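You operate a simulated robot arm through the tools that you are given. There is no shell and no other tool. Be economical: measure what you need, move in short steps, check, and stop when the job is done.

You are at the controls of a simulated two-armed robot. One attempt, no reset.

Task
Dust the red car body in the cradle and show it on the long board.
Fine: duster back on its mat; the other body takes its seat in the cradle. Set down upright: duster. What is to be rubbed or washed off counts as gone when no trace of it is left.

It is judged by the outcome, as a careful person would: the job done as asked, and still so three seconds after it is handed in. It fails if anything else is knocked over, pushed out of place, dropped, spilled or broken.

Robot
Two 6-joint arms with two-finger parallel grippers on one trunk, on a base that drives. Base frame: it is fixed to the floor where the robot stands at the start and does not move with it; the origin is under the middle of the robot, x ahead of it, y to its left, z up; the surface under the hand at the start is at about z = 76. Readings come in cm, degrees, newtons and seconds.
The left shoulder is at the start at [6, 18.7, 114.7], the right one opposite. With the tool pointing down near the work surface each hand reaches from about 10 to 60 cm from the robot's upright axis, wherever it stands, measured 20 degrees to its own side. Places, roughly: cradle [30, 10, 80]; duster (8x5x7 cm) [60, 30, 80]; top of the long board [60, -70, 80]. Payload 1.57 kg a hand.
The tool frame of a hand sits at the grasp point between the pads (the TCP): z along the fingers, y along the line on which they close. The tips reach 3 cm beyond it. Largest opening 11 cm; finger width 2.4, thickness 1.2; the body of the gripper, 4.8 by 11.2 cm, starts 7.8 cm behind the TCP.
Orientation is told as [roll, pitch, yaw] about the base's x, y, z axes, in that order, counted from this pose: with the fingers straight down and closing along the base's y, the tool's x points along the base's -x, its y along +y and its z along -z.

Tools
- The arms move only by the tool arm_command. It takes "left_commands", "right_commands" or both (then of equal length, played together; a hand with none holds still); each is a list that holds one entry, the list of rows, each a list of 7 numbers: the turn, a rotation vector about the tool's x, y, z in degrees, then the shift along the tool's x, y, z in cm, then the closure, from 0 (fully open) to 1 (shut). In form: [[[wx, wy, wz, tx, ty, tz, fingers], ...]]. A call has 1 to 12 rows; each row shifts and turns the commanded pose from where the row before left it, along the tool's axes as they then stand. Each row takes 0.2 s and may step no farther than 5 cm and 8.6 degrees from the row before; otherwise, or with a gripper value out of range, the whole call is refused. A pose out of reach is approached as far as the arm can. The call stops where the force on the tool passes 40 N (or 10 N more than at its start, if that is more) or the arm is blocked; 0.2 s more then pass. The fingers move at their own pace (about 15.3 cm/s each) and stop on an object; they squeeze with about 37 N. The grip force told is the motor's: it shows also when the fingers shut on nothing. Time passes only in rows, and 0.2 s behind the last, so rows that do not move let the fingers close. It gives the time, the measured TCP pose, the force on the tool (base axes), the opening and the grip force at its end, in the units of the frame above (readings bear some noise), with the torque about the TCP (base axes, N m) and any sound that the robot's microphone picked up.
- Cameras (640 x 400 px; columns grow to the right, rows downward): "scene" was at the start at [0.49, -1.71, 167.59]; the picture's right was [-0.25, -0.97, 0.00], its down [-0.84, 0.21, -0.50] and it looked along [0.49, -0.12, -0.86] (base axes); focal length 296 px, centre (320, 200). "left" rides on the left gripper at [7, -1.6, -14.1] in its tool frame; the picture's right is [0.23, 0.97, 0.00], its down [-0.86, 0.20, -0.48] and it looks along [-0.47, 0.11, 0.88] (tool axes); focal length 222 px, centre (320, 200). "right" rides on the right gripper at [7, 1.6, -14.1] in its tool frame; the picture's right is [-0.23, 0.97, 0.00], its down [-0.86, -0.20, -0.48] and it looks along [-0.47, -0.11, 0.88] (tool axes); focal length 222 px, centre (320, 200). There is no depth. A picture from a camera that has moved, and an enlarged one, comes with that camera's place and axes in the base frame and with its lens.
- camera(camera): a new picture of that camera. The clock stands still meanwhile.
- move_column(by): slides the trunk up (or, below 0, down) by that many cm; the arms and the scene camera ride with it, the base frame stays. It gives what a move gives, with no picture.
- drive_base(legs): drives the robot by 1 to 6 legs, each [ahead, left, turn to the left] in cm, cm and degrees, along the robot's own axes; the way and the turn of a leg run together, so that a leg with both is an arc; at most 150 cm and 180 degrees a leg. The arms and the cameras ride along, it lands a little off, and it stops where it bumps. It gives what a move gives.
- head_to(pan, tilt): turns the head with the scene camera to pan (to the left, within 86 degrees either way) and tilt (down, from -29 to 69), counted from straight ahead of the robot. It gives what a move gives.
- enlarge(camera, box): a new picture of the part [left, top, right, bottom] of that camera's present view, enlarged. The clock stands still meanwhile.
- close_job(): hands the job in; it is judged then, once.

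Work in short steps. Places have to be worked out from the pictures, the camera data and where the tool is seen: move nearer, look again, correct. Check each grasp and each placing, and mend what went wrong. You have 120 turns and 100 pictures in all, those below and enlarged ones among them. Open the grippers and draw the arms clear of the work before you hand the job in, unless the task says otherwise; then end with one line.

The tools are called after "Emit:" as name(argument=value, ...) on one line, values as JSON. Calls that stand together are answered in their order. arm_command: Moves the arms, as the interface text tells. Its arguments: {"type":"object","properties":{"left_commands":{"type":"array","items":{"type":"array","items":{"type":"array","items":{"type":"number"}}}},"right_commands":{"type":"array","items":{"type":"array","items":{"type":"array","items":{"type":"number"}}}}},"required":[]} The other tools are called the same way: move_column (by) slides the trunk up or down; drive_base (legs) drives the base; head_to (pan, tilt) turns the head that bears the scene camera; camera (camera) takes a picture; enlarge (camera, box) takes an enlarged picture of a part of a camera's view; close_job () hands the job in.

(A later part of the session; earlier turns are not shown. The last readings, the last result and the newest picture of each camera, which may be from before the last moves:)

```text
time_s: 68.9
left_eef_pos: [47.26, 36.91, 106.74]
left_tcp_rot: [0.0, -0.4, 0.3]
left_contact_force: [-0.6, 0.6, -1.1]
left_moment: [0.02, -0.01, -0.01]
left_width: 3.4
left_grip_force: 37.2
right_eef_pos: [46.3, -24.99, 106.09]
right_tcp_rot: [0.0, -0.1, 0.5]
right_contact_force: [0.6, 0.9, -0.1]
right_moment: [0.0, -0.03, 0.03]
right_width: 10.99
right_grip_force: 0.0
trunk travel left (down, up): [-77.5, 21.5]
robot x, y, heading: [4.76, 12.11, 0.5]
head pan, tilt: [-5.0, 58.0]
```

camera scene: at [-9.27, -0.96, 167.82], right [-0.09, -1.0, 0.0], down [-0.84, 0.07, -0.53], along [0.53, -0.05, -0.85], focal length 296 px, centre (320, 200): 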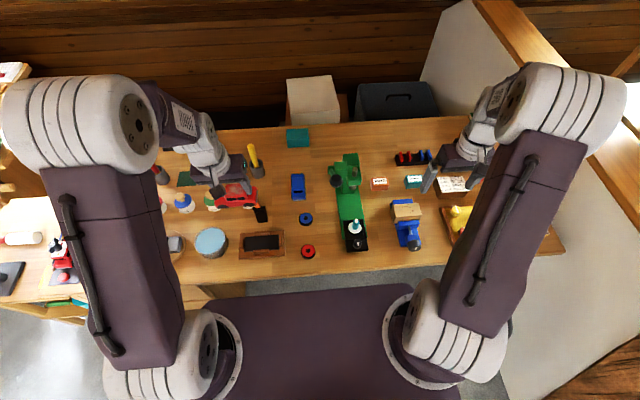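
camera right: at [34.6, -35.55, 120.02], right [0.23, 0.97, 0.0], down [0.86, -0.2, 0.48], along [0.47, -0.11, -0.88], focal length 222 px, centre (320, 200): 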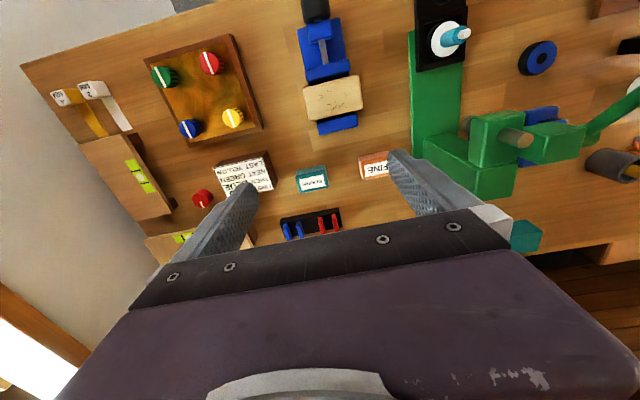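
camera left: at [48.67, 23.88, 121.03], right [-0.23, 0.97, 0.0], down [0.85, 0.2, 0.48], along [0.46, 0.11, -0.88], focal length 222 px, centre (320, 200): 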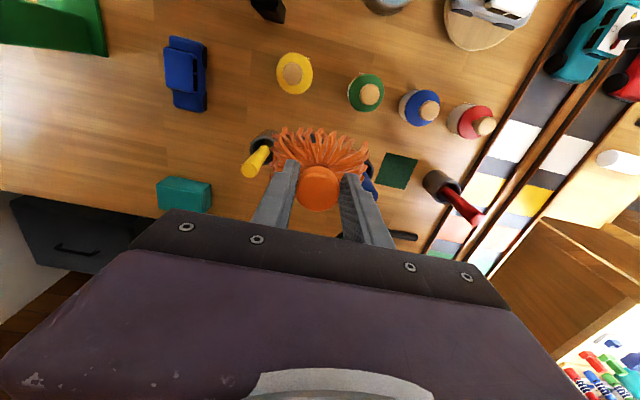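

Emit:
arm_command(left_commands=[[[0, 0, 0, -3.55, -2.8, 0, 0.8], [0, 0, 0, -3.55, -2.8, 0, 0.8], [0, 0, 0, -3.55, -2.8, 0, 0.8], [0, 0, 0, -3.5, -2.8, 0, 0.8], [0, 0, 0, 0, 0, 4, 0.8], [0, 0, 0, 0, 0, 4, 0.8], [0, 0, 0, 0, 0, 4, 0.8], [0, 0, 0, 0, 0, 0, 0.8]]])

Emit:
camera(camera="left")

Emit:
enlarge(camera="scene", box=[200, 130, 320, 210])

```text
time_s: 70.7
left_eef_pos: [61.7, 25.73, 94.55]
left_tcp_rot: [0.1, -0.3, 0.2]
left_contact_force: [-0.3, 0.3, -0.7]
left_moment: [-0.01, 0.01, 0.0]
left_width: 3.43
left_grip_force: 37.1
right_eef_pos: [46.5, -25.07, 105.94]
right_tcp_rot: [-0.1, 0.0, 0.4]
right_contact_force: [-1.1, -0.1, 0.5]
right_moment: [0.03, 0.01, 0.02]
right_width: 10.99
right_grip_force: 0.0
trunk travel left (down, up): [-77.5, 21.5]
robot x, y, heading: [4.92, 11.86, 0.5]
head pan, tilt: [-5.0, 58.0]
```

```text
35 pictures are left
camera left: at [54.68, 24.21, 108.71], right [-0.23, 0.97, 0.0], down [0.85, 0.2, 0.48], along [0.47, 0.11, -0.88], focal length 222 px, centre (320, 200)
```

left: 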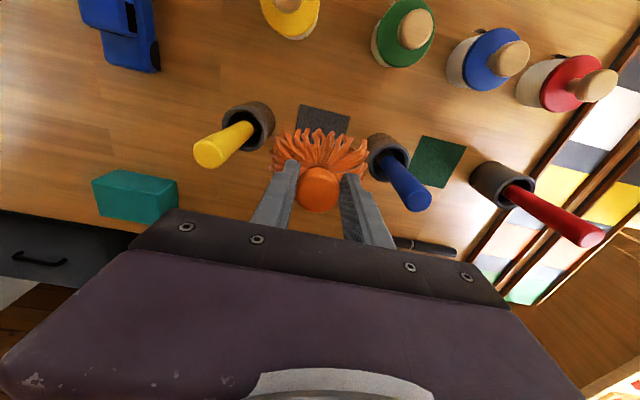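

```text
5.00 times, centred on (260, 170) of scene
camera zoom: at [5.52, 11.31, 167.82], right [-0.08, -1.0, 0.0], down [-0.85, 0.07, -0.53], along [0.53, -0.04, -0.85], focal length 1482 px, centre (620, 350)
```

zoom: 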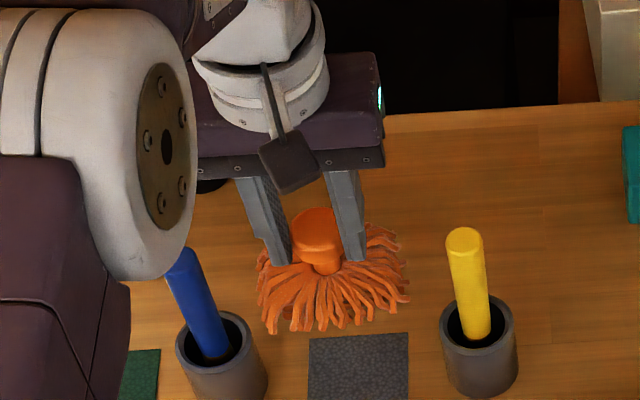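

Mat centre ≈[61.7,25.9], matching the pickup pose. I lower onto it.

Emit:
arm_command(left_commands=[[[0, 0, 0, 0, 0, 4, 0.8], [0, 0, 0, 0, 0, 4, 0.8], [0, 0, 0, 0, 0, 1.5, 0.8], [0, 0, 0, 0, 0, 0.5, 0.8], [0, 0, 0, 0, 0, 0.4, 0.8], [0, 0, 0, 0, 0, 0, 0.8]]])

```text
time_s: 72.1
left_eef_pos: [61.76, 25.88, 84.27]
left_tcp_rot: [-0.1, -0.2, 0.2]
left_contact_force: [-0.4, 0.7, -1.3]
left_moment: [0.01, 0.02, 0.01]
left_width: 3.43
left_grip_force: 36.4
right_eef_pos: [46.47, -25.0, 105.96]
right_tcp_rot: [0.0, 0.0, 0.5]
right_contact_force: [-0.1, 0.3, -0.1]
right_moment: [-0.01, 0.01, 0.0]
right_width: 10.97
right_grip_force: 0.1
trunk travel left (down, up): [-77.5, 21.5]
robot x, y, heading: [4.75, 12.32, 0.6]
head pan, tilt: [-5.0, 58.0]
```

Emit:
arm_command(left_commands=[[[0, 0, 0, 0, 0, 0.25, 0.8], [0, 0, 0, 0, 0, 0.2, 0.8], [0, 0, 0, 0, 0, 0, 0.8]]])

```text
time_s: 72.9
left_eef_pos: [61.68, 25.78, 83.73]
left_tcp_rot: [0.0, -0.3, 0.2]
left_contact_force: [-0.1, 0.3, -1.4]
left_moment: [-0.02, -0.03, 0.03]
left_width: 3.43
left_grip_force: 37.1
right_eef_pos: [46.46, -25.04, 105.81]
right_tcp_rot: [0.1, 0.0, 0.5]
right_contact_force: [0.0, 0.1, 0.8]
right_moment: [-0.02, -0.02, 0.02]
right_width: 10.99
right_grip_force: 0.0
trunk travel left (down, up): [-77.5, 21.5]
robot x, y, heading: [4.93, 11.9, 0.2]
head pan, tilt: [-5.0, 58.0]
```

Emit:
arm_command(left_commands=[[[0, 0, 0, 0, 0, 0.2, 0.8], [0, 0, 0, 0, 0, 0.2, 0.8], [0, 0, 0, 0, 0, 0, 0.8]]])

```text
time_s: 73.7
left_eef_pos: [61.74, 25.76, 83.76]
left_tcp_rot: [0.0, -0.7, 0.2]
left_contact_force: [0.9, 5.3, 23.0]
left_moment: [0.14, -0.16, -0.06]
left_width: 3.42
left_grip_force: 37.0
right_eef_pos: [46.39, -24.88, 106.08]
right_tcp_rot: [0.1, -0.3, 0.4]
right_contact_force: [-0.7, -0.1, -0.5]
right_moment: [0.01, 0.02, 0.01]
right_width: 11.0
right_grip_force: 0.0
trunk travel left (down, up): [-77.5, 21.5]
robot x, y, heading: [4.73, 12.14, 0.4]
head pan, tilt: [-5.0, 58.0]
```

Contact on the mat. I raise the command slightly, open to 7 cm and withdraw upward.

Emit:
arm_command(left_commands=[[[0, 0, 0, 0, 0, -0.2, 0.8], [0, 0, 0, 0, 0, 0, 0.5], [0, 0, 0, 0, 0, 0, 0.38], [0, 0, 0, 0, 0, 0, 0.38], [0, 0, 0, 0, 0, -3, 0.38], [0, 0, 0, 0, 0, -4, 0.38], [0, 0, 0, 0, 0, -4, 0.38], [0, 0, 0, 0, 0, -4, 0.38], [0, 0, 0, 0, 0, -4, 0.38], [0, 0, 0, 4, 0, -2, 0.38], [0, 0, 0, 0, 0, 0, 0.38]]])

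Emit:
enlarge(camera="left", box=[220, 90, 420, 230])

Emit:
enlarge(camera="scene", box=[200, 130, 320, 210])

```text
time_s: 76.1
left_eef_pos: [57.67, 25.6, 104.61]
left_tcp_rot: [0.0, -0.1, 0.2]
left_contact_force: [0.9, -0.3, -0.2]
left_moment: [-0.01, 0.03, 0.0]
left_width: 6.82
left_grip_force: 0.0
right_eef_pos: [46.58, -24.9, 105.85]
right_tcp_rot: [0.0, 0.0, 0.4]
right_contact_force: [0.3, -0.1, -0.6]
right_moment: [-0.02, -0.03, 0.01]
right_width: 11.02
right_grip_force: 0.0
trunk travel left (down, up): [-77.5, 21.5]
robot x, y, heading: [4.73, 11.58, 0.3]
head pan, tilt: [-5.0, 58.0]
```

```text
2.86 times, centred on (320, 160) of left
camera zoom: at [50.81, 24.07, 118.73], right [-0.23, 0.97, 0.0], down [0.85, 0.2, 0.48], along [0.47, 0.11, -0.88], focal length 635 px, centre (320, 314)
```

zoom: 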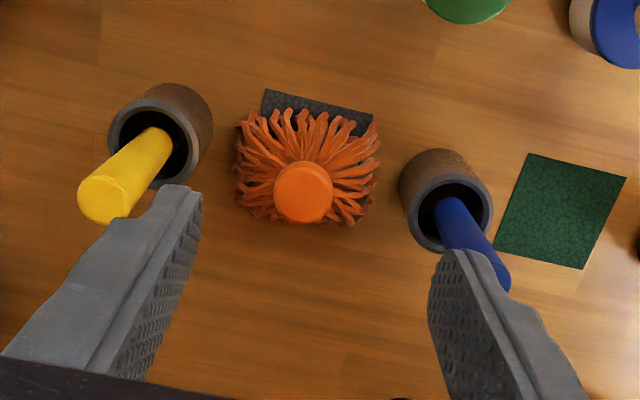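

```text
5.00 times, centred on (260, 170) of scene
camera zoom: at [5.67, 11.31, 167.81], right [-0.08, -1.0, 0.0], down [-0.85, 0.07, -0.53], along [0.53, -0.04, -0.85], focal length 1482 px, centre (620, 350)
```

zoom: 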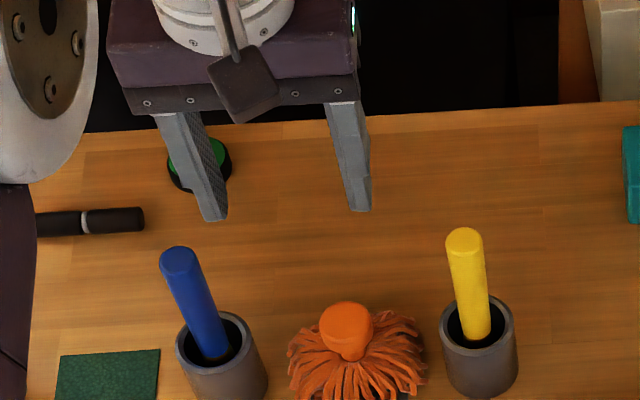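

Duster stands upright on its mat. Next, the right hand should fetch the red body: I drive so that it can reach the cradle.

Emit:
arm_command(left_commands=[[[0, 0, 0, 4, 2, -1, 0.38], [0, 0, 0, 4, 3, 0, 0.38], [0, 0, 0, 3, 4, 0, 0.38]]])

Emit:
drive_base(legs=[[-22, 0, 0], [0, 8, 0]])

Emit:
arm_command(right_commands=[[[0, 0, 0, 0, 4, 0, 0.36], [0, 0, 0, 0, 4, 0, 0.36], [0, 0, 0, 0, 4, 0, 0.36], [0, 0, 0, 0, 4, 0, 0.36], [0, 0, 0, 0, 4, 0, 0.36], [0, 0, 0, -2, 4, 0, 0.36], [0, 0, 0, -2, 4, 0, 0.36], [0, 0, 0, 0, 0, 0, 0.36]]])

Emit:
camera(camera="right")

```text
time_s: 76.9
left_eef_pos: [46.74, 34.93, 105.6]
left_tcp_rot: [-0.1, -0.3, 0.2]
left_contact_force: [0.1, 0.1, 0.3]
left_moment: [-0.02, 0.03, 0.01]
left_width: 6.85
left_grip_force: 0.1
right_eef_pos: [46.51, -24.86, 106.06]
right_tcp_rot: [-0.2, -0.1, 0.3]
right_contact_force: [-0.3, 0.3, 0.2]
right_moment: [-0.01, -0.03, -0.04]
right_width: 11.01
right_grip_force: 0.1
trunk travel left (down, up): [-77.5, 21.5]
robot x, y, heading: [4.66, 11.66, 0.4]
head pan, tilt: [-5.0, 58.0]
```

```text
time_s: 79.3
left_eef_pos: [24.43, 42.49, 105.68]
left_tcp_rot: [0.2, -0.3, 0.4]
left_contact_force: [1.0, 0.4, 0.2]
left_moment: [0.0, 0.01, -0.02]
left_width: 6.82
left_grip_force: 0.1
right_eef_pos: [24.28, -17.17, 105.89]
right_tcp_rot: [0.1, 0.0, 0.7]
right_contact_force: [-0.3, -0.4, -0.4]
right_moment: [0.04, 0.02, -0.03]
right_width: 11.01
right_grip_force: 0.0
trunk travel left (down, up): [-77.5, 21.5]
robot x, y, heading: [-17.94, 19.97, 0.7]
head pan, tilt: [-5.0, 58.0]
```

```text
time_s: 81.1
left_eef_pos: [24.33, 42.66, 105.56]
left_tcp_rot: [0.1, -0.3, 0.4]
left_contact_force: [-0.1, -0.7, -0.3]
left_moment: [0.0, -0.02, -0.01]
left_width: 6.81
left_grip_force: 0.1
right_eef_pos: [27.83, 11.37, 106.04]
right_tcp_rot: [0.1, 0.0, 0.6]
right_contact_force: [-0.6, 0.3, 1.5]
right_moment: [0.0, 0.02, -0.03]
right_width: 7.03
right_grip_force: 0.1
trunk travel left (down, up): [-77.5, 21.5]
robot x, y, heading: [-17.7, 19.67, 0.7]
head pan, tilt: [-5.0, 58.0]
```

```text
31 pictures are left
camera right: at [20.88, 12.88, 120.14], right [0.22, 0.98, 0.0], down [0.86, -0.19, 0.48], along [0.47, -0.1, -0.88], focal length 222 px, centre (320, 200)
```

right: 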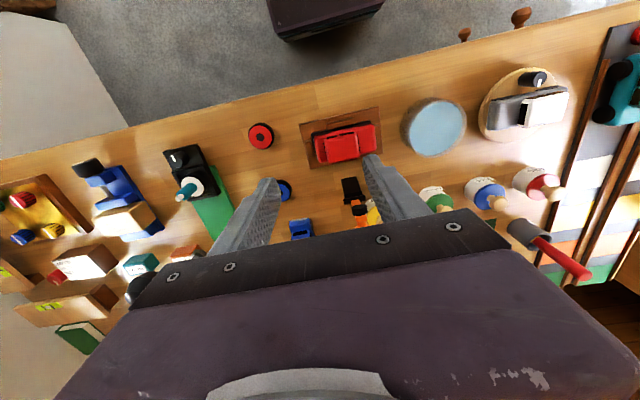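

Red roof seen around [31.1,15.2]. I move above it at z≈94 and look closer.

Emit:
arm_command(right_commands=[[[0, 0, 0, -1.8, 1.7, 0, 0.27], [0, 0, 0, -1.8, 1.7, 0, 0.27], [0, 0, 0, 0, 0, 4, 0.27], [0, 0, 0, 0, 0, 4, 0.27], [0, 0, 0, 0, 0, 4, 0.27], [0, 0, 0, 0, 0, 0, 0.27]]])

Emit:
enlarge(camera="right", box=[220, 80, 420, 220])

```text
time_s: 82.5
left_eef_pos: [24.32, 42.69, 105.69]
left_tcp_rot: [-0.1, -0.4, 0.3]
left_contact_force: [0.8, -0.5, -0.7]
left_moment: [0.01, -0.02, -0.02]
left_width: 6.83
left_grip_force: 0.1
right_eef_pos: [31.58, 14.49, 93.95]
right_tcp_rot: [-0.1, 0.0, 0.6]
right_contact_force: [-0.2, -0.1, 0.2]
right_moment: [0.02, 0.0, -0.02]
right_width: 8.04
right_grip_force: 0.1
trunk travel left (down, up): [-77.5, 21.5]
robot x, y, heading: [-17.92, 19.59, 0.7]
head pan, tilt: [-5.0, 58.0]
```

```text
2.86 times, centred on (320, 150) of right
camera zoom: at [24.69, 16.07, 108.03], right [0.22, 0.98, 0.0], down [0.86, -0.19, 0.48], along [0.47, -0.1, -0.88], focal length 635 px, centre (320, 343)
```

zoom: 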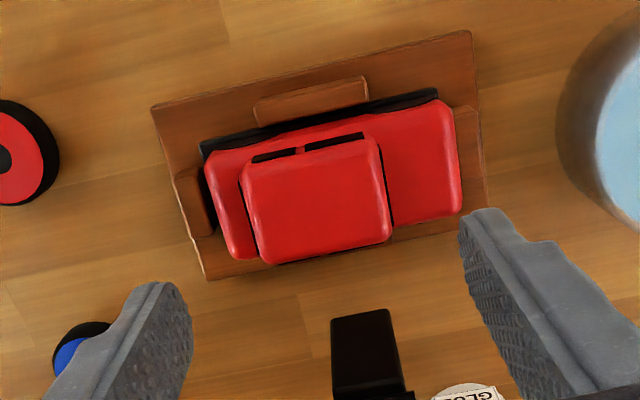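

Roof centre [31.7,14.5], tool aligned. I lower to z≈84.3.

Emit:
arm_command(right_commands=[[[0, 0, 0, -0.1, 0, 4, 0.27], [0, 0, 0, 0, 0, 3, 0.27], [0, 0, 0, 0, 0, 1.5, 0.27], [0, 0, 0, 0, 0, 0.6, 0.27], [0, 0, 0, 0, 0, 0.4, 0.27], [0, 0, 0, 0, 0, 0, 0.27]]])

Emit:
enlarge(camera="right", box=[220, 90, 420, 230])

```text
time_s: 83.9
left_eef_pos: [24.42, 42.72, 105.53]
left_tcp_rot: [-0.1, -0.2, 0.4]
left_contact_force: [-0.3, 0.6, -0.4]
left_moment: [0.0, -0.01, 0.0]
left_width: 6.83
left_grip_force: 0.1
right_eef_pos: [31.69, 14.33, 84.39]
right_tcp_rot: [0.0, 0.0, 0.6]
right_contact_force: [0.1, 0.5, -0.3]
right_moment: [0.0, -0.04, 0.02]
right_width: 8.03
right_grip_force: 0.0
trunk travel left (down, up): [-77.5, 21.5]
robot x, y, heading: [-17.55, 19.82, 0.2]
head pan, tilt: [-5.0, 58.0]
```

```text
2.86 times, centred on (320, 160) of right
camera zoom: at [24.75, 16.01, 98.47], right [0.22, 0.98, 0.0], down [0.86, -0.19, 0.48], along [0.47, -0.1, -0.88], focal length 635 px, centre (320, 314)
```

zoom: 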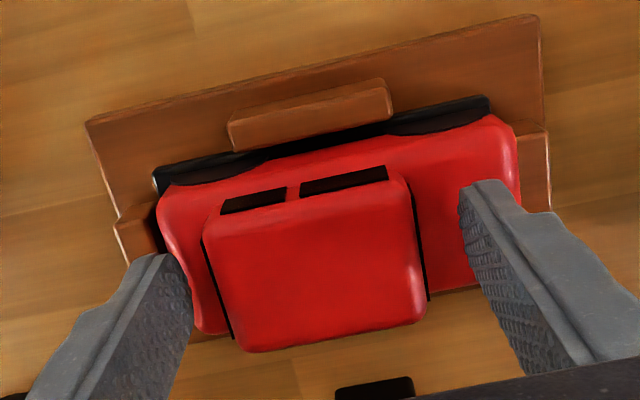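

Well placed. Close and lift a little.

Emit:
arm_command(right_commands=[[[0, 0, 0, 0, 0, 0, 0.4], [0, 0, 0, 0, 0, 0, 0.6], [0, 0, 0, 0, 0, 0, 0.6], [0, 0, 0, 0, 0, 0, 0.6], [0, 0, 0, 0, 0, -1, 0.6], [0, 0, 0, 0, 0, -3, 0.6], [0, 0, 0, 0, 0, -4, 0.6], [0, 0, 0, 0, 0, -4, 0.6], [0, 0, 0, 0, 0, -4, 0.6], [0, 0, 0, 2, 0, -4, 0.6], [0, 0, 0, 0, 0, 0, 0.6]]])

Emit:
camera(camera="right")

```text
time_s: 86.3
left_eef_pos: [24.38, 42.73, 105.48]
left_tcp_rot: [0.0, -0.2, 0.5]
left_contact_force: [1.1, -0.5, 0.3]
left_moment: [0.03, 0.03, -0.01]
left_width: 6.82
left_grip_force: 0.0
right_eef_pos: [29.68, 14.39, 104.68]
right_tcp_rot: [-0.1, 0.1, 0.6]
right_contact_force: [0.5, 0.3, -0.7]
right_moment: [-0.01, 0.01, -0.05]
right_width: 5.72
right_grip_force: 36.7
trunk travel left (down, up): [-77.5, 21.5]
robot x, y, heading: [-17.63, 19.64, 0.6]
head pan, tilt: [-5.0, 58.0]
```

```text
28 pictures are left
camera right: at [22.74, 15.96, 118.69], right [0.22, 0.98, 0.0], down [0.86, -0.19, 0.48], along [0.47, -0.1, -0.88], focal length 222 px, centre (320, 200)
```

right: 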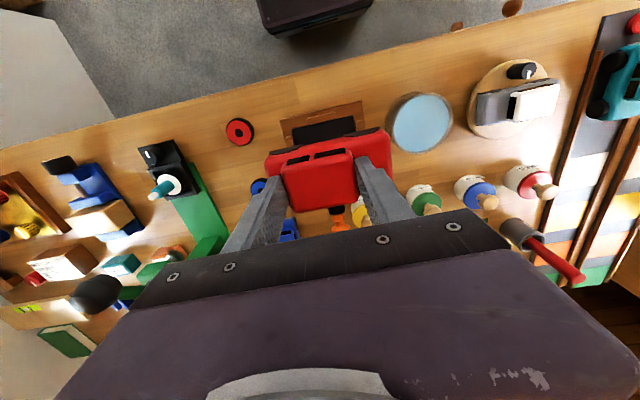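

Red body held level. Before driving right I tuck the left hand up/back, and back the base off so that nothing meets the lever ball.

Emit:
arm_command(left_commands=[[[0, 0, 0, 2, 2, -3, 0.38], [0, 0, 0, 2, 2, -3, 0.38], [0, 0, 0, 2, 2, -3, 0.38], [0, 0, 0, 3, 2, 0, 0.38]]])

Emit:
drive_base(legs=[[-12, 0, 0], [0, -57, 0]])

Emit:
head_to(pan=-30, tilt=45)

Emit:
camera(camera="scene")

```text
time_s: 87.3
left_eef_pos: [15.01, 50.97, 114.6]
left_tcp_rot: [-0.1, -0.4, 0.4]
left_contact_force: [0.0, -0.1, 0.4]
left_moment: [-0.03, 0.01, -0.01]
left_width: 6.83
left_grip_force: 0.0
right_eef_pos: [29.57, 14.37, 104.62]
right_tcp_rot: [-0.1, 0.0, 0.5]
right_contact_force: [-0.1, 1.0, -0.7]
right_moment: [-0.03, 0.01, 0.01]
right_width: 5.74
right_grip_force: 37.2
trunk travel left (down, up): [-77.5, 21.5]
robot x, y, heading: [-17.69, 19.89, 0.4]
head pan, tilt: [-5.0, 58.0]
```

```text
time_s: 91.4
left_eef_pos: [3.91, -6.29, 114.5]
left_tcp_rot: [-0.1, -0.4, 0.3]
left_contact_force: [-0.2, -0.1, 0.1]
left_moment: [-0.01, -0.04, 0.01]
left_width: 6.8
left_grip_force: 0.1
right_eef_pos: [18.3, -42.72, 104.58]
right_tcp_rot: [-0.1, 0.0, 0.6]
right_contact_force: [1.1, 0.1, -1.6]
right_moment: [0.01, -0.01, 0.0]
right_width: 5.71
right_grip_force: 37.3
trunk travel left (down, up): [-77.5, 21.5]
robot x, y, heading: [-28.93, -37.39, 0.5]
head pan, tilt: [-5.0, 58.0]
```

```text
time_s: 92.2
left_eef_pos: [3.89, -6.34, 114.43]
left_tcp_rot: [0.0, -0.3, 0.4]
left_contact_force: [0.1, 0.1, -0.7]
left_moment: [-0.01, 0.04, 0.0]
left_width: 6.84
left_grip_force: 0.0
right_eef_pos: [18.27, -42.75, 104.6]
right_tcp_rot: [0.0, -0.1, 0.6]
right_contact_force: [-0.2, 0.2, -0.5]
right_moment: [-0.02, -0.01, -0.02]
right_width: 5.72
right_grip_force: 37.0
trunk travel left (down, up): [-77.5, 21.5]
robot x, y, heading: [-28.95, -37.36, 0.5]
head pan, tilt: [-30.0, 45.0]
```

```text
27 pictures are left
camera scene: at [-27.91, -41.53, 169.52], right [-0.49, -0.87, 0.0], down [-0.62, 0.35, -0.71], along [0.62, -0.35, -0.71], focal length 296 px, centre (320, 200)
```

scene: 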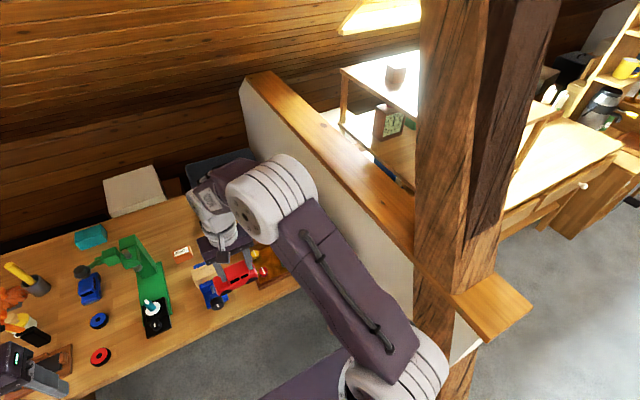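

Wall cap is about z 95 with the elbow well above; path forward is clear. I raise the left hand a bit more, then drive ahead 28 cm.

Emit:
arm_command(left_commands=[[[0, 0, 0, 0, 3, -3, 0.38], [0, 0, 0, 0, 3, -2, 0.38]]])

Emit:
drive_base(legs=[[28, 0, 0]])

Emit:
camera(camera="right")

Emit:
camera(camera="scene")

```text
time_s: 92.8
left_eef_pos: [3.78, 0.01, 119.47]
left_tcp_rot: [-0.1, -0.2, 0.4]
left_contact_force: [0.5, 0.4, 0.2]
left_moment: [-0.02, 0.02, 0.02]
left_width: 6.82
left_grip_force: 0.1
right_eef_pos: [18.32, -42.73, 104.64]
right_tcp_rot: [-0.1, 0.0, 0.6]
right_contact_force: [0.2, -0.5, -0.6]
right_moment: [-0.02, 0.02, 0.01]
right_width: 5.72
right_grip_force: 37.0
trunk travel left (down, up): [-77.5, 21.5]
robot x, y, heading: [-28.79, -37.59, 0.8]
head pan, tilt: [-30.0, 45.0]
```

```text
time_s: 94.8
left_eef_pos: [31.68, 0.27, 119.44]
left_tcp_rot: [0.0, -0.3, 0.5]
left_contact_force: [1.1, -0.3, 0.1]
left_moment: [-0.01, 0.01, -0.03]
left_width: 6.84
left_grip_force: 0.0
right_eef_pos: [46.39, -42.4, 104.65]
right_tcp_rot: [0.0, -0.1, 0.7]
right_contact_force: [-0.8, 0.0, -0.6]
right_moment: [0.02, -0.02, 0.0]
right_width: 5.67
right_grip_force: 36.9
trunk travel left (down, up): [-77.5, 21.5]
robot x, y, heading: [-0.82, -37.29, 0.7]
head pan, tilt: [-30.0, 45.0]
```

```text
26 pictures are left
camera right: at [39.32, -40.81, 118.74], right [0.21, 0.98, 0.0], down [0.86, -0.19, 0.48], along [0.47, -0.1, -0.88], focal length 222 px, centre (320, 200)
```

right: 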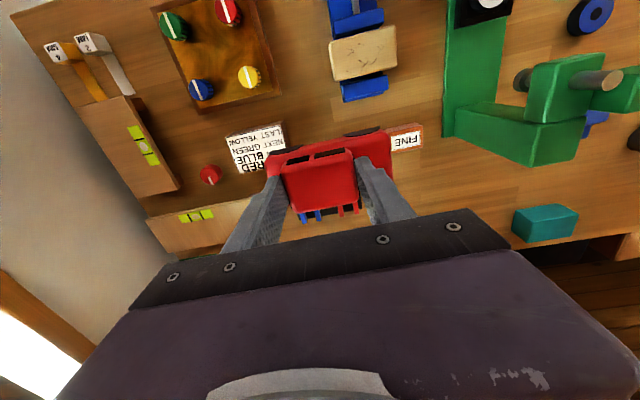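

```text
25 pictures are left
camera scene: at [0.05, -41.19, 169.53], right [-0.49, -0.87, 0.0], down [-0.62, 0.35, -0.71], along [0.62, -0.35, -0.71], focal length 296 px, centre (320, 200)
```

scene: 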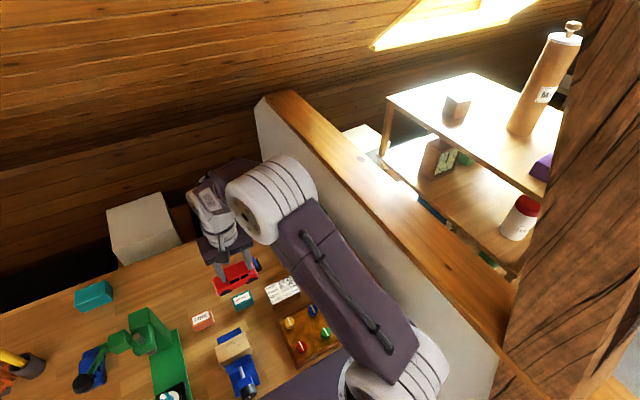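

The board lying along y at ≈[60,-72] is the long board. I move the hand toward it and look.

Emit:
arm_command(right_commands=[[[0, 0, 0, 0, -4, 0, 0.6], [0, 0, 0, 0, -4, 0, 0.6], [0, 0, 0, 0, -4, 0, 0.6], [0, 0, 0, 0, -4, 0, 0.6], [0, 0, 0, 0, -4, 0, 0.6], [0, 0, 0, 0, 0, 0, 0.6]]])

Emit:
camera(camera="right")

```text
time_s: 96.2
left_eef_pos: [31.87, 0.27, 119.5]
left_tcp_rot: [-0.2, -0.1, 0.5]
left_contact_force: [-0.8, 0.7, 0.2]
left_moment: [-0.02, 0.0, -0.01]
left_width: 6.83
left_grip_force: 0.1
right_eef_pos: [46.85, -62.53, 104.53]
right_tcp_rot: [-0.1, 0.0, 0.7]
right_contact_force: [-0.2, 0.2, -0.8]
right_moment: [0.0, 0.0, 0.01]
right_width: 5.71
right_grip_force: 36.9
trunk travel left (down, up): [-77.5, 21.5]
robot x, y, heading: [-1.14, -37.0, 0.7]
head pan, tilt: [-30.0, 45.0]
```

```text
24 pictures are left
camera right: at [39.84, -60.88, 118.69], right [0.21, 0.98, 0.0], down [0.86, -0.19, 0.48], along [0.47, -0.1, -0.88], focal length 222 px, centre (320, 200)
```

right: 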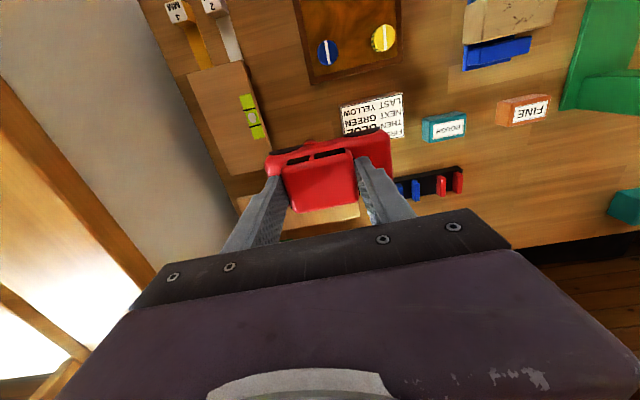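

The long board (≈24 cm along y, x 56–65, y −81…−57) is hidden by the held body. I back the hand to the left to view its whole outline.

Emit:
arm_command(right_commands=[[[0, 0, 0, 0, 4.9, 0, 0.6], [0, 0, 0, 0, 4.9, 0, 0.6], [0, 0, 0, 0, 4.9, 0, 0.6], [0, 0, 0, 0, 4.9, 0, 0.6], [0, 0, 0, 0, 4.9, 0, 0.6], [0, 0, 0, 0, 4.9, 0, 0.6], [0, 0, 0, 0, 0, 0, 0.6]]])

Emit:
enlarge(camera="right", box=[60, 110, 260, 250])

```text
time_s: 97.8
left_eef_pos: [31.84, 0.24, 119.55]
left_tcp_rot: [0.0, -0.3, 0.6]
left_contact_force: [0.1, 0.1, -0.4]
left_moment: [0.02, -0.03, 0.03]
left_width: 6.8
left_grip_force: 0.0
right_eef_pos: [46.33, -32.82, 104.64]
right_tcp_rot: [0.0, 0.0, 0.7]
right_contact_force: [-0.2, -0.2, -1.3]
right_moment: [0.03, -0.02, 0.02]
right_width: 5.72
right_grip_force: 37.3
trunk travel left (down, up): [-77.5, 21.5]
robot x, y, heading: [-1.1, -37.44, 0.8]
head pan, tilt: [-30.0, 45.0]
```

```text
2.86 times, centred on (160, 180) of right
camera zoom: at [39.3, -31.39, 118.65], right [0.22, 0.98, 0.0], down [0.86, -0.19, 0.48], along [0.47, -0.1, -0.88], focal length 635 px, centre (777, 257)
```

zoom: 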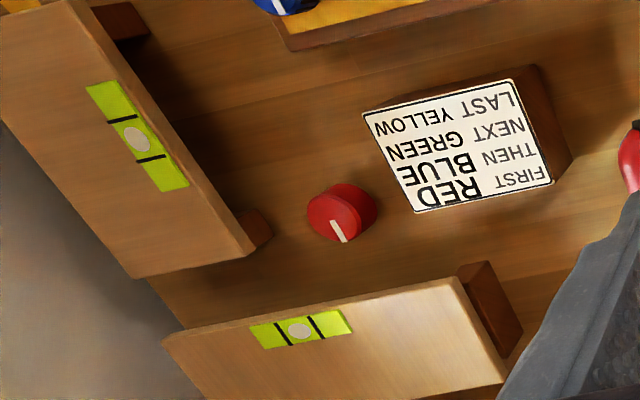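

Board top: x 56.7–66, y −82…−58.5. Target for the body: [62.6,-66.5], clear of the level vial. I drive closer by 6 cm ahead, 4 cm right.

Emit:
drive_base(legs=[[6, 0, 0], [0, -4, 0]])

```text
time_s: 99.2
left_eef_pos: [37.37, -2.81, 119.37]
left_tcp_rot: [-0.5, -0.4, 0.7]
left_contact_force: [-1.7, 0.9, -0.8]
left_moment: [-0.03, -0.04, 0.02]
left_width: 6.81
left_grip_force: 0.0
right_eef_pos: [51.94, -36.11, 104.62]
right_tcp_rot: [-0.3, -0.1, 0.9]
right_contact_force: [-0.8, 1.2, -1.1]
right_moment: [-0.05, 0.0, -0.01]
right_width: 5.74
right_grip_force: 37.1
trunk travel left (down, up): [-77.5, 21.5]
robot x, y, heading: [5.34, -40.83, 0.9]
head pan, tilt: [-30.0, 45.0]
```

Emit:
arm_command(right_commands=[[[0, 0, 0, -1, -4.4, 0, 0.6], [0, 0, 0, -1, -4.4, 0, 0.6], [0, 0, 0, -1, -4.4, 0, 0.6], [0, 0, 0, -1, -4.4, 0, 0.6], [0, 0, 0, -1, -4.4, 0, 0.6], [0, 0, 0, -1, -4.4, 0, 0.6], [0, 0, 0, -1, -4.4, 0, 0.6], [0, 0, 0, 0, 0, 4, 0.6], [0, 0, 0, 0, 0, 4, 0.6], [0, 0, 0, -2.6, 0, 0, 0.6], [0, 0, 0, 0, 0, 0, 0.6]]])

Emit:
camera(camera="right")

Emit:
head_to(pan=-20, tilt=50)

Emit:
camera(camera="scene")

```text
time_s: 101.7
left_eef_pos: [37.54, -3.44, 119.49]
left_tcp_rot: [0.1, -0.4, 0.7]
left_contact_force: [0.6, 0.2, -0.3]
left_moment: [-0.01, -0.01, 0.02]
left_width: 6.83
left_grip_force: 0.1
right_eef_pos: [62.48, -67.46, 96.42]
right_tcp_rot: [-0.1, 0.0, 0.9]
right_contact_force: [0.1, 0.3, -0.9]
right_moment: [0.0, 0.01, -0.02]
right_width: 5.69
right_grip_force: 36.9
trunk travel left (down, up): [-77.5, 21.5]
robot x, y, heading: [4.65, -40.69, 0.9]
head pan, tilt: [-30.0, 45.0]
```

```text
22 pictures are left
camera right: at [55.44, -65.86, 110.49], right [0.21, 0.98, 0.0], down [0.86, -0.19, 0.48], along [0.47, -0.1, -0.88], focal length 222 px, centre (320, 200)
```

right: 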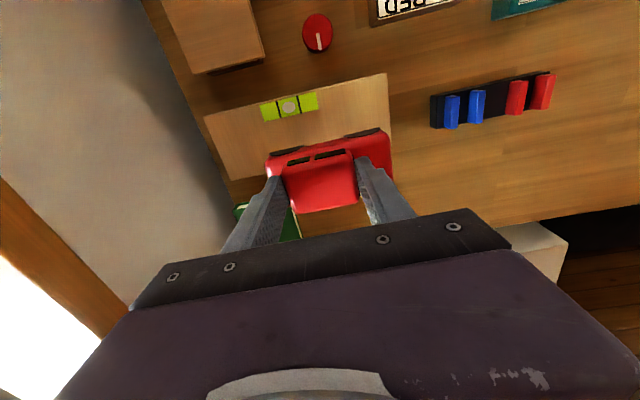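

```text
time_s: 102.4
left_eef_pos: [37.66, -3.47, 119.63]
left_tcp_rot: [0.0, -0.1, 0.8]
left_contact_force: [-0.1, 0.2, -0.2]
left_moment: [-0.03, 0.03, -0.01]
left_width: 6.82
left_grip_force: 0.0
right_eef_pos: [62.47, -67.42, 96.49]
right_tcp_rot: [-0.1, -0.1, 0.9]
right_contact_force: [0.5, 0.3, -1.1]
right_moment: [-0.03, 0.01, -0.01]
right_width: 5.72
right_grip_force: 37.3
trunk travel left (down, up): [-77.5, 21.5]
robot x, y, heading: [5.23, -40.79, 0.8]
head pan, tilt: [-20.0, 50.0]
```

```text
21 pictures are left
camera scene: at [6.39, -43.57, 168.84], right [-0.33, -0.94, 0.0], down [-0.72, 0.25, -0.64], along [0.61, -0.21, -0.77], focal length 296 px, centre (320, 200)
```

scene: 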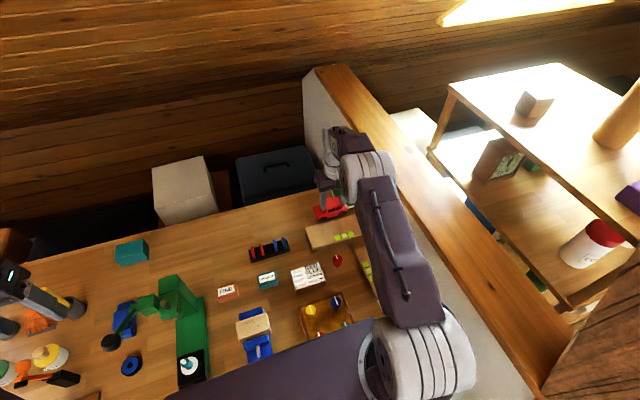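

Board outline confirmed; the body is above it. I lower to about 1 cm above the board.

Emit:
arm_command(right_commands=[[[0, 0, 0, 0, 0.3, 4, 0.6], [0, 0, 0, 0, 0, 3, 0.6], [0, 0, 0, 0, 0, 1.5, 0.6], [0, 0, 0, 0, 0, 0, 0.6]]])

Emit:
enlarge(camera="right", box=[220, 70, 420, 210])

```text
time_s: 103.4
left_eef_pos: [37.69, -3.5, 119.52]
left_tcp_rot: [0.0, -0.2, 0.7]
left_contact_force: [-0.6, 0.8, -0.8]
left_moment: [-0.01, 0.03, -0.01]
left_width: 6.82
left_grip_force: 0.0
right_eef_pos: [62.36, -66.98, 87.97]
right_tcp_rot: [0.0, 0.1, 0.9]
right_contact_force: [0.1, 0.1, -1.4]
right_moment: [-0.04, -0.01, -0.01]
right_width: 5.71
right_grip_force: 36.9
trunk travel left (down, up): [-77.5, 21.5]
robot x, y, heading: [4.91, -40.9, 0.9]
head pan, tilt: [-20.0, 50.0]
```

```text
2.86 times, centred on (320, 140) of right
camera zoom: at [55.39, -65.36, 102.19], right [0.21, 0.98, 0.0], down [0.86, -0.19, 0.48], along [0.47, -0.1, -0.88], focal length 635 px, centre (320, 371)
```

zoom: 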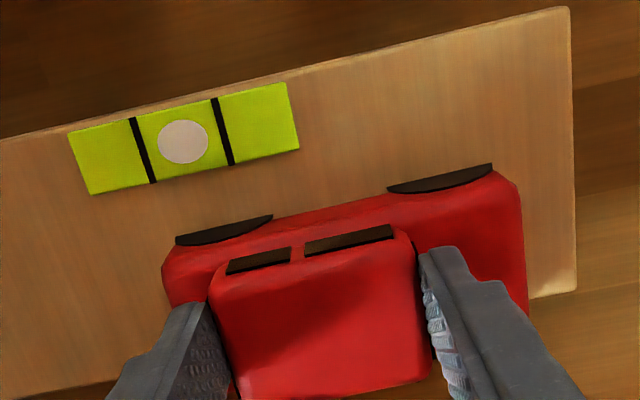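

Shift 0.5 cm toward the robot, then lower gently to contact.

Emit:
arm_command(right_commands=[[[0, 0, 0, 0.5, 0, 0.8, 0.6], [0, 0, 0, 0, 0, 0.4, 0.6], [0, 0, 0, 0, 0, 0.3, 0.6], [0, 0, 0, 0, 0, 0, 0.6]]])

```text
time_s: 104.4
left_eef_pos: [37.53, -3.43, 119.58]
left_tcp_rot: [0.0, -0.4, 0.7]
left_contact_force: [0.5, 0.0, -0.7]
left_moment: [-0.01, 0.0, 0.02]
left_width: 6.82
left_grip_force: 0.1
right_eef_pos: [61.85, -66.99, 86.8]
right_tcp_rot: [-0.2, -0.3, 0.9]
right_contact_force: [6.1, -4.3, 28.2]
right_moment: [-0.06, -0.2, -0.01]
right_width: 5.71
right_grip_force: 36.9
trunk travel left (down, up): [-77.5, 21.5]
robot x, y, heading: [5.09, -41.06, 1.0]
head pan, tilt: [-20.0, 50.0]
```

Contact at 28 N. I relax slightly, open and withdraw straight up.

Emit:
arm_command(right_commands=[[[0, 0, 0, 0, 0, -0.25, 0.6], [0, 0, 0, 0, 0, 0, 0.4], [0, 0, 0, 0, 0, 0, 0.33], [0, 0, 0, 0, 0, 0, 0.33], [0, 0, 0, 0, 0, -3, 0.33], [0, 0, 0, 0, 0, -4, 0.33], [0, 0, 0, 0, 0, -4, 0.33], [0, 0, 0, 0, 0, -4, 0.33], [0, 0, 0, 2, 0, -4, 0.33], [0, 0, 0, 0, 0, 0, 0.33]]])

Emit:
enlarge(camera="right", box=[200, 70, 420, 220])

```text
time_s: 106.6
left_eef_pos: [37.68, -3.46, 119.51]
left_tcp_rot: [0.0, -0.2, 0.7]
left_contact_force: [0.6, -0.1, 0.0]
left_moment: [0.0, 0.0, 0.0]
left_width: 6.81
left_grip_force: 0.0
right_eef_pos: [59.93, -66.96, 105.92]
right_tcp_rot: [-0.1, 0.1, 1.0]
right_contact_force: [-0.5, 0.6, 0.1]
right_moment: [-0.03, 0.0, -0.01]
right_width: 7.38
right_grip_force: 0.1
trunk travel left (down, up): [-77.5, 21.5]
robot x, y, heading: [5.23, -40.78, 1.0]
head pan, tilt: [-20.0, 50.0]
```

```text
2.67 times, centred on (310, 145) of right
camera zoom: at [52.98, -65.44, 119.97], right [0.21, 0.98, 0.0], down [0.86, -0.19, 0.48], along [0.47, -0.1, -0.88], focal length 592 px, centre (347, 347)
```

zoom: 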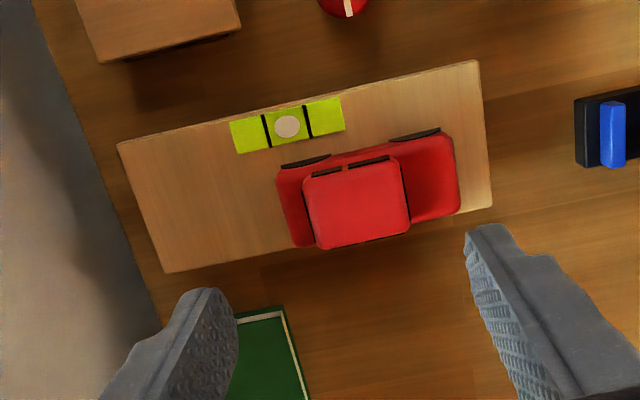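

Red body stands nicely on the long board. Now the blue body: I drive back left.

Emit:
drive_base(legs=[[-10, 0, -0.9], [0, 34, 0], [4, 0, 0]])

Emit:
arm_command(left_commands=[[[0, 0, 8.5, -2, -2, 0, 0.25], [0, 0, 8.5, 0, 0, 0, 0.25], [0, 0, 8.5, 0, 0, 0, 0.25], [0, 0, 8.5, 0, 0, 0, 0.25], [0, 0, 8.5, 0, 0, 0, 0.25], [0, 0, 8.5, 0, 0, 0, 0.25], [0, 0, 8.5, 0, 0, 0, 0.25], [0, 0, 8.5, 0, 0, 0, 0.25], [0, 0, 8.5, 0, 0, 0, 0.25], [0, 0, 8.5, 0, 0, 0, 0.25], [0, 0, 5, 0, 0, 0, 0.25], [0, 0, 0, 0, 0, 0, 0.25]]])

```text
time_s: 110.0
left_eef_pos: [31.71, 30.3, 119.78]
left_tcp_rot: [0.0, -0.6, -0.4]
left_contact_force: [-0.3, -0.7, 0.4]
left_moment: [0.0, -0.07, -0.02]
left_width: 6.84
left_grip_force: 0.1
right_eef_pos: [52.91, -33.61, 106.16]
right_tcp_rot: [0.0, -0.2, -0.1]
right_contact_force: [-0.6, 0.2, 0.2]
right_moment: [-0.01, -0.04, -0.01]
right_width: 7.36
right_grip_force: 0.1
trunk travel left (down, up): [-77.5, 21.5]
robot x, y, heading: [-0.68, -6.38, -0.1]
head pan, tilt: [-20.0, 50.0]
```

```text
time_s: 112.7
left_eef_pos: [34.38, 28.34, 119.43]
left_tcp_rot: [0.2, -0.1, -90.5]
left_contact_force: [0.9, -0.5, -0.4]
left_moment: [-0.04, 0.0, 0.01]
left_width: 8.26
left_grip_force: 0.0
right_eef_pos: [53.66, -33.54, 105.89]
right_tcp_rot: [0.0, 0.0, -0.1]
right_contact_force: [-0.6, -0.2, 0.6]
right_moment: [0.01, 0.0, 0.01]
right_width: 7.36
right_grip_force: 0.1
trunk travel left (down, up): [-77.5, 21.5]
robot x, y, heading: [-0.97, -6.57, -0.2]
head pan, tilt: [-20.0, 50.0]
```

Emit:
arm_command(left_commands=[[[0, 0, 0, -3.57, 2.57, 0, 0.25], [0, 0, 0, -3.57, 2.57, 0, 0.25], [0, 0, 0, -3.57, 2.57, 0, 0.25], [0, 0, 0, -3.57, 2.57, 0, 0.25], [0, 0, 0, -3.57, 2.57, 0, 0.25], [0, 0, 0, -3.57, 2.57, 0, 0.25], [0, 0, 0, -3.57, 2.57, 0, 0.25], [0, 0, 0, 0, 0, 4.5, 0.25], [0, 0, 0, 0, 0, 4.5, 0.25], [0, 0, 0, 0, 0, 4.5, 0.25], [0, 0, 0, 0, 0, 4.5, 0.25], [0, 0, 0, 0, 0, 0, 0.25]]])

Emit:
enlarge(camera="left", box=[220, 70, 420, 210])

```text
time_s: 115.2
left_eef_pos: [52.24, 3.25, 101.67]
left_tcp_rot: [0.3, 0.1, -90.3]
left_contact_force: [0.0, 0.2, 0.5]
left_moment: [-0.02, -0.01, -0.02]
left_width: 8.29
left_grip_force: 0.1
right_eef_pos: [53.48, -33.63, 105.85]
right_tcp_rot: [0.1, 0.0, 0.0]
right_contact_force: [0.1, 0.0, 0.5]
right_moment: [0.0, 0.0, 0.03]
right_width: 7.37
right_grip_force: 0.0
trunk travel left (down, up): [-77.5, 21.5]
robot x, y, heading: [-0.83, -6.39, -0.2]
head pan, tilt: [-20.0, 50.0]
```

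```text
2.86 times, centred on (320, 140) of left
camera zoom: at [50.67, 10.2, 115.8], right [0.97, 0.22, 0.0], down [0.19, -0.86, 0.48], along [0.11, -0.47, -0.88], focal length 635 px, centre (320, 371)
```

zoom: 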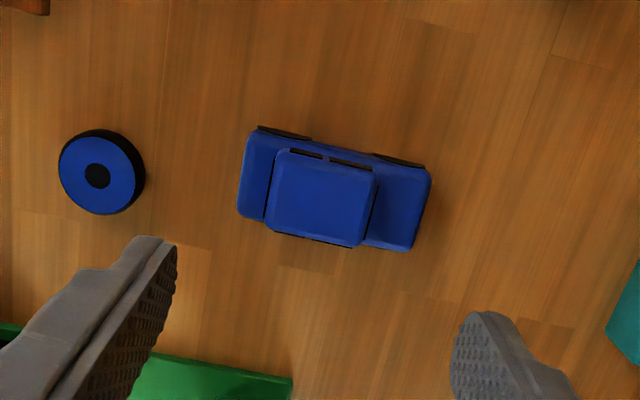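

Blue roof centre ≈[52.8,2.0], aligned. I lower toward it.

Emit:
arm_command(left_commands=[[[0, 0, 0, -1.25, 0.55, 4, 0.25], [0, 0, 0, 0, 0, 4, 0.25], [0, 0, 0, 0, 0, 4, 0.25], [0, 0, 0, 0, 0, 3.5, 0.25], [0, 0, 0, 0, 0, 0, 0.25]]])

Emit:
enlarge(camera="left", box=[220, 90, 420, 230])

```text
time_s: 116.5
left_eef_pos: [52.97, 2.05, 85.85]
left_tcp_rot: [0.3, -0.1, -90.3]
left_contact_force: [-0.5, 0.1, 0.4]
left_moment: [0.04, 0.01, 0.0]
left_width: 8.25
left_grip_force: 0.0
right_eef_pos: [53.45, -33.54, 105.94]
right_tcp_rot: [0.0, 0.0, -0.1]
right_contact_force: [-0.7, 0.5, -0.1]
right_moment: [0.03, 0.02, 0.02]
right_width: 7.36
right_grip_force: 0.1
trunk travel left (down, up): [-77.5, 21.5]
robot x, y, heading: [-0.71, -6.66, -0.2]
head pan, tilt: [-20.0, 50.0]
```

```text
2.86 times, centred on (320, 160) of left
camera zoom: at [51.36, 9.05, 100.09], right [0.97, 0.22, 0.0], down [0.19, -0.86, 0.48], along [0.11, -0.47, -0.88], focal length 635 px, centre (320, 314)
```

zoom: 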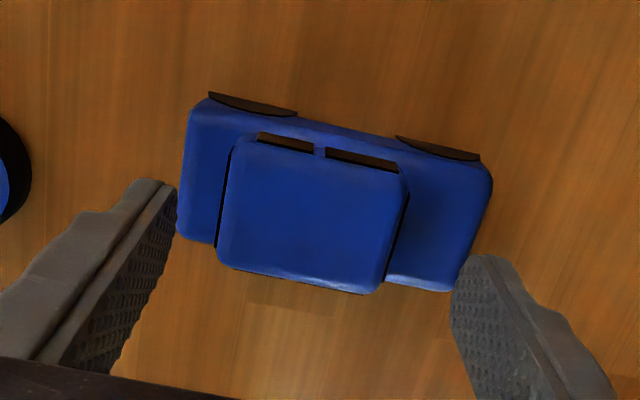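

Small correction (x −0.25, y +0.3), lower 3.5 cm and close.

Emit:
arm_command(left_commands=[[[0, 0, 0, 0.3, -0.25, 1.5, 0.25], [0, 0, 0, 0, 0, 1, 0.25], [0, 0, 0, 0, 0, 0.6, 0.25], [0, 0, 0, 0, 0, 0.4, 0.25], [0, 0, 0, 0, 0, 0, 0.25], [0, 0, 0, 0, 0, 0, 0.4], [0, 0, 0, 0, 0, 0, 0.6], [0, 0, 0, 0, 0, 0, 0.6], [0, 0, 0, 0, 0, 0, 0.6]]])

Emit:
enlarge(camera="left", box=[220, 90, 420, 230])

```text
time_s: 118.5
left_eef_pos: [52.65, 2.3, 82.6]
left_tcp_rot: [0.1, 0.0, -90.4]
left_contact_force: [-0.2, 0.4, -0.6]
left_moment: [0.02, -0.07, 0.0]
left_width: 5.71
left_grip_force: 37.1
right_eef_pos: [53.37, -33.47, 105.85]
right_tcp_rot: [0.0, 0.0, -0.1]
right_contact_force: [0.4, -0.7, 0.3]
right_moment: [0.0, 0.02, 0.03]
right_width: 7.37
right_grip_force: 0.1
trunk travel left (down, up): [-77.5, 21.5]
robot x, y, heading: [-0.74, -6.42, -0.0]
head pan, tilt: [-20.0, 50.0]
```

```text
2.86 times, centred on (320, 160) of left
camera zoom: at [51.14, 9.31, 96.74], right [0.97, 0.22, 0.0], down [0.19, -0.86, 0.48], along [0.11, -0.47, -0.88], focal length 635 px, centre (320, 314)
```

zoom: 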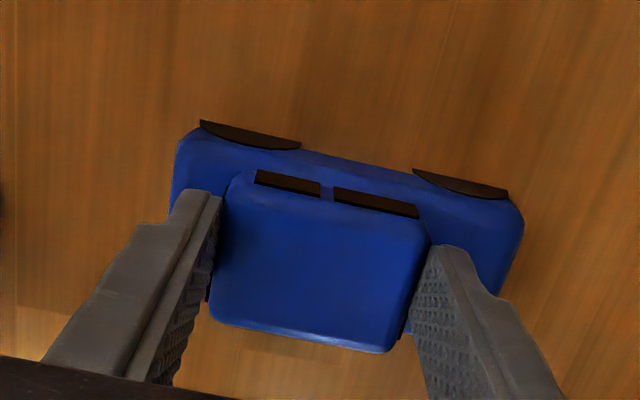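

Gripped. Lift to z≈106 and drive toward the cradle.

Emit:
arm_command(left_commands=[[[0, 0, 0, 0, 0, -1, 0.6], [0, 0, 0, 0, 0, -3, 0.6], [0, 0, 0, 0, 0, -4, 0.6], [0, 0, 0, 0, 0, -4, 0.6], [0, 0, 0, 0, 0, -4, 0.6], [0, 0, 0, 0, -2, -4, 0.6], [0, 0, 0, 0, -2, -4, 0.6], [0, 0, 0, 0, 0, 0, 0.6]]])

Emit:
drive_base(legs=[[-12, 0, 0], [0, 6.5, 0]])

Emit:
arm_command(left_commands=[[[0, 0, -8.5, 0, 0, 0, 0.6], [0, 0, -8.5, 0, 0, 0, 0.6], [0, 0, -8.5, 0, 0, 0, 0.6], [0, 0, -8.5, 0, 0, 0, 0.6], [0, 0, -8.5, 0, 0, 0, 0.6], [0, 0, -8.5, 0, 0, 0, 0.6], [0, 0, -8.5, 0, 0, 0, 0.6], [0, 0, -8.5, 0, 0, 0, 0.6], [0, 0, -8.5, 0, 0, 0, 0.6], [0, 0, -8.5, 0, 0, 0, 0.6], [0, 0, -5.2, 0, 0, 0, 0.6], [0, 0, 0, 0, 0, 0, 0.6]]])

Emit:
camera(camera="left")

```text
time_s: 120.2
left_eef_pos: [48.58, 2.18, 106.63]
left_tcp_rot: [0.2, 0.0, -90.3]
left_contact_force: [0.3, 0.2, -0.9]
left_moment: [0.01, 0.02, 0.01]
left_width: 5.73
left_grip_force: 37.1
right_eef_pos: [53.56, -33.46, 105.82]
right_tcp_rot: [0.0, 0.1, -0.2]
right_contact_force: [0.8, -0.7, -0.7]
right_moment: [-0.02, 0.03, -0.01]
right_width: 7.38
right_grip_force: 0.1
trunk travel left (down, up): [-77.5, 21.5]
robot x, y, heading: [-0.88, -6.68, 0.0]
head pan, tilt: [-20.0, 50.0]
```

```text
time_s: 122.1
left_eef_pos: [36.68, 8.26, 106.6]
left_tcp_rot: [0.2, 0.2, -90.2]
left_contact_force: [-0.8, -0.4, -0.6]
left_moment: [0.06, -0.03, 0.01]
left_width: 5.72
left_grip_force: 36.9
right_eef_pos: [41.75, -27.4, 105.72]
right_tcp_rot: [0.3, 0.1, 0.0]
right_contact_force: [-0.2, -0.7, -0.1]
right_moment: [0.03, 0.0, 0.01]
right_width: 7.38
right_grip_force: 0.0
trunk travel left (down, up): [-77.5, 21.5]
robot x, y, heading: [-12.76, 0.18, -0.3]
head pan, tilt: [-20.0, 50.0]
```

```text
time_s: 124.7
left_eef_pos: [36.52, 8.62, 106.55]
left_tcp_rot: [-0.1, -0.1, 0.1]
left_contact_force: [-0.6, -0.6, -2.0]
left_moment: [-0.01, -0.02, 0.01]
left_width: 5.7
left_grip_force: 37.5
right_eef_pos: [41.67, -27.07, 105.88]
right_tcp_rot: [0.0, 0.0, 0.0]
right_contact_force: [0.4, 0.4, -0.8]
right_moment: [-0.02, -0.03, 0.0]
right_width: 7.35
right_grip_force: 0.1
trunk travel left (down, up): [-77.5, 21.5]
robot x, y, heading: [-12.8, -0.26, -0.1]
head pan, tilt: [-20.0, 50.0]
```

```text
15 pictures are left
camera left: at [29.66, 7.04, 120.75], right [-0.23, 0.97, 0.0], down [0.85, 0.2, 0.48], along [0.47, 0.11, -0.88], focal length 222 px, centre (320, 200)
```

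left: 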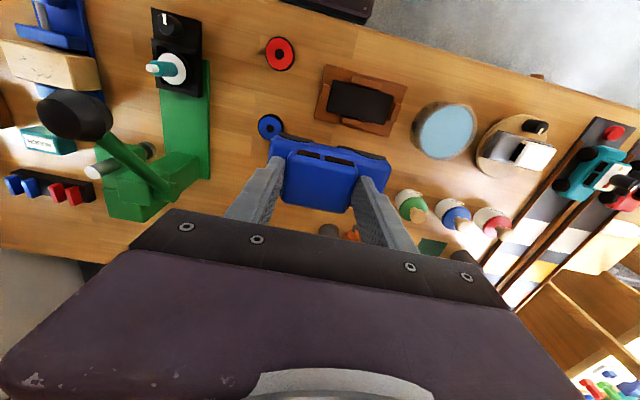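

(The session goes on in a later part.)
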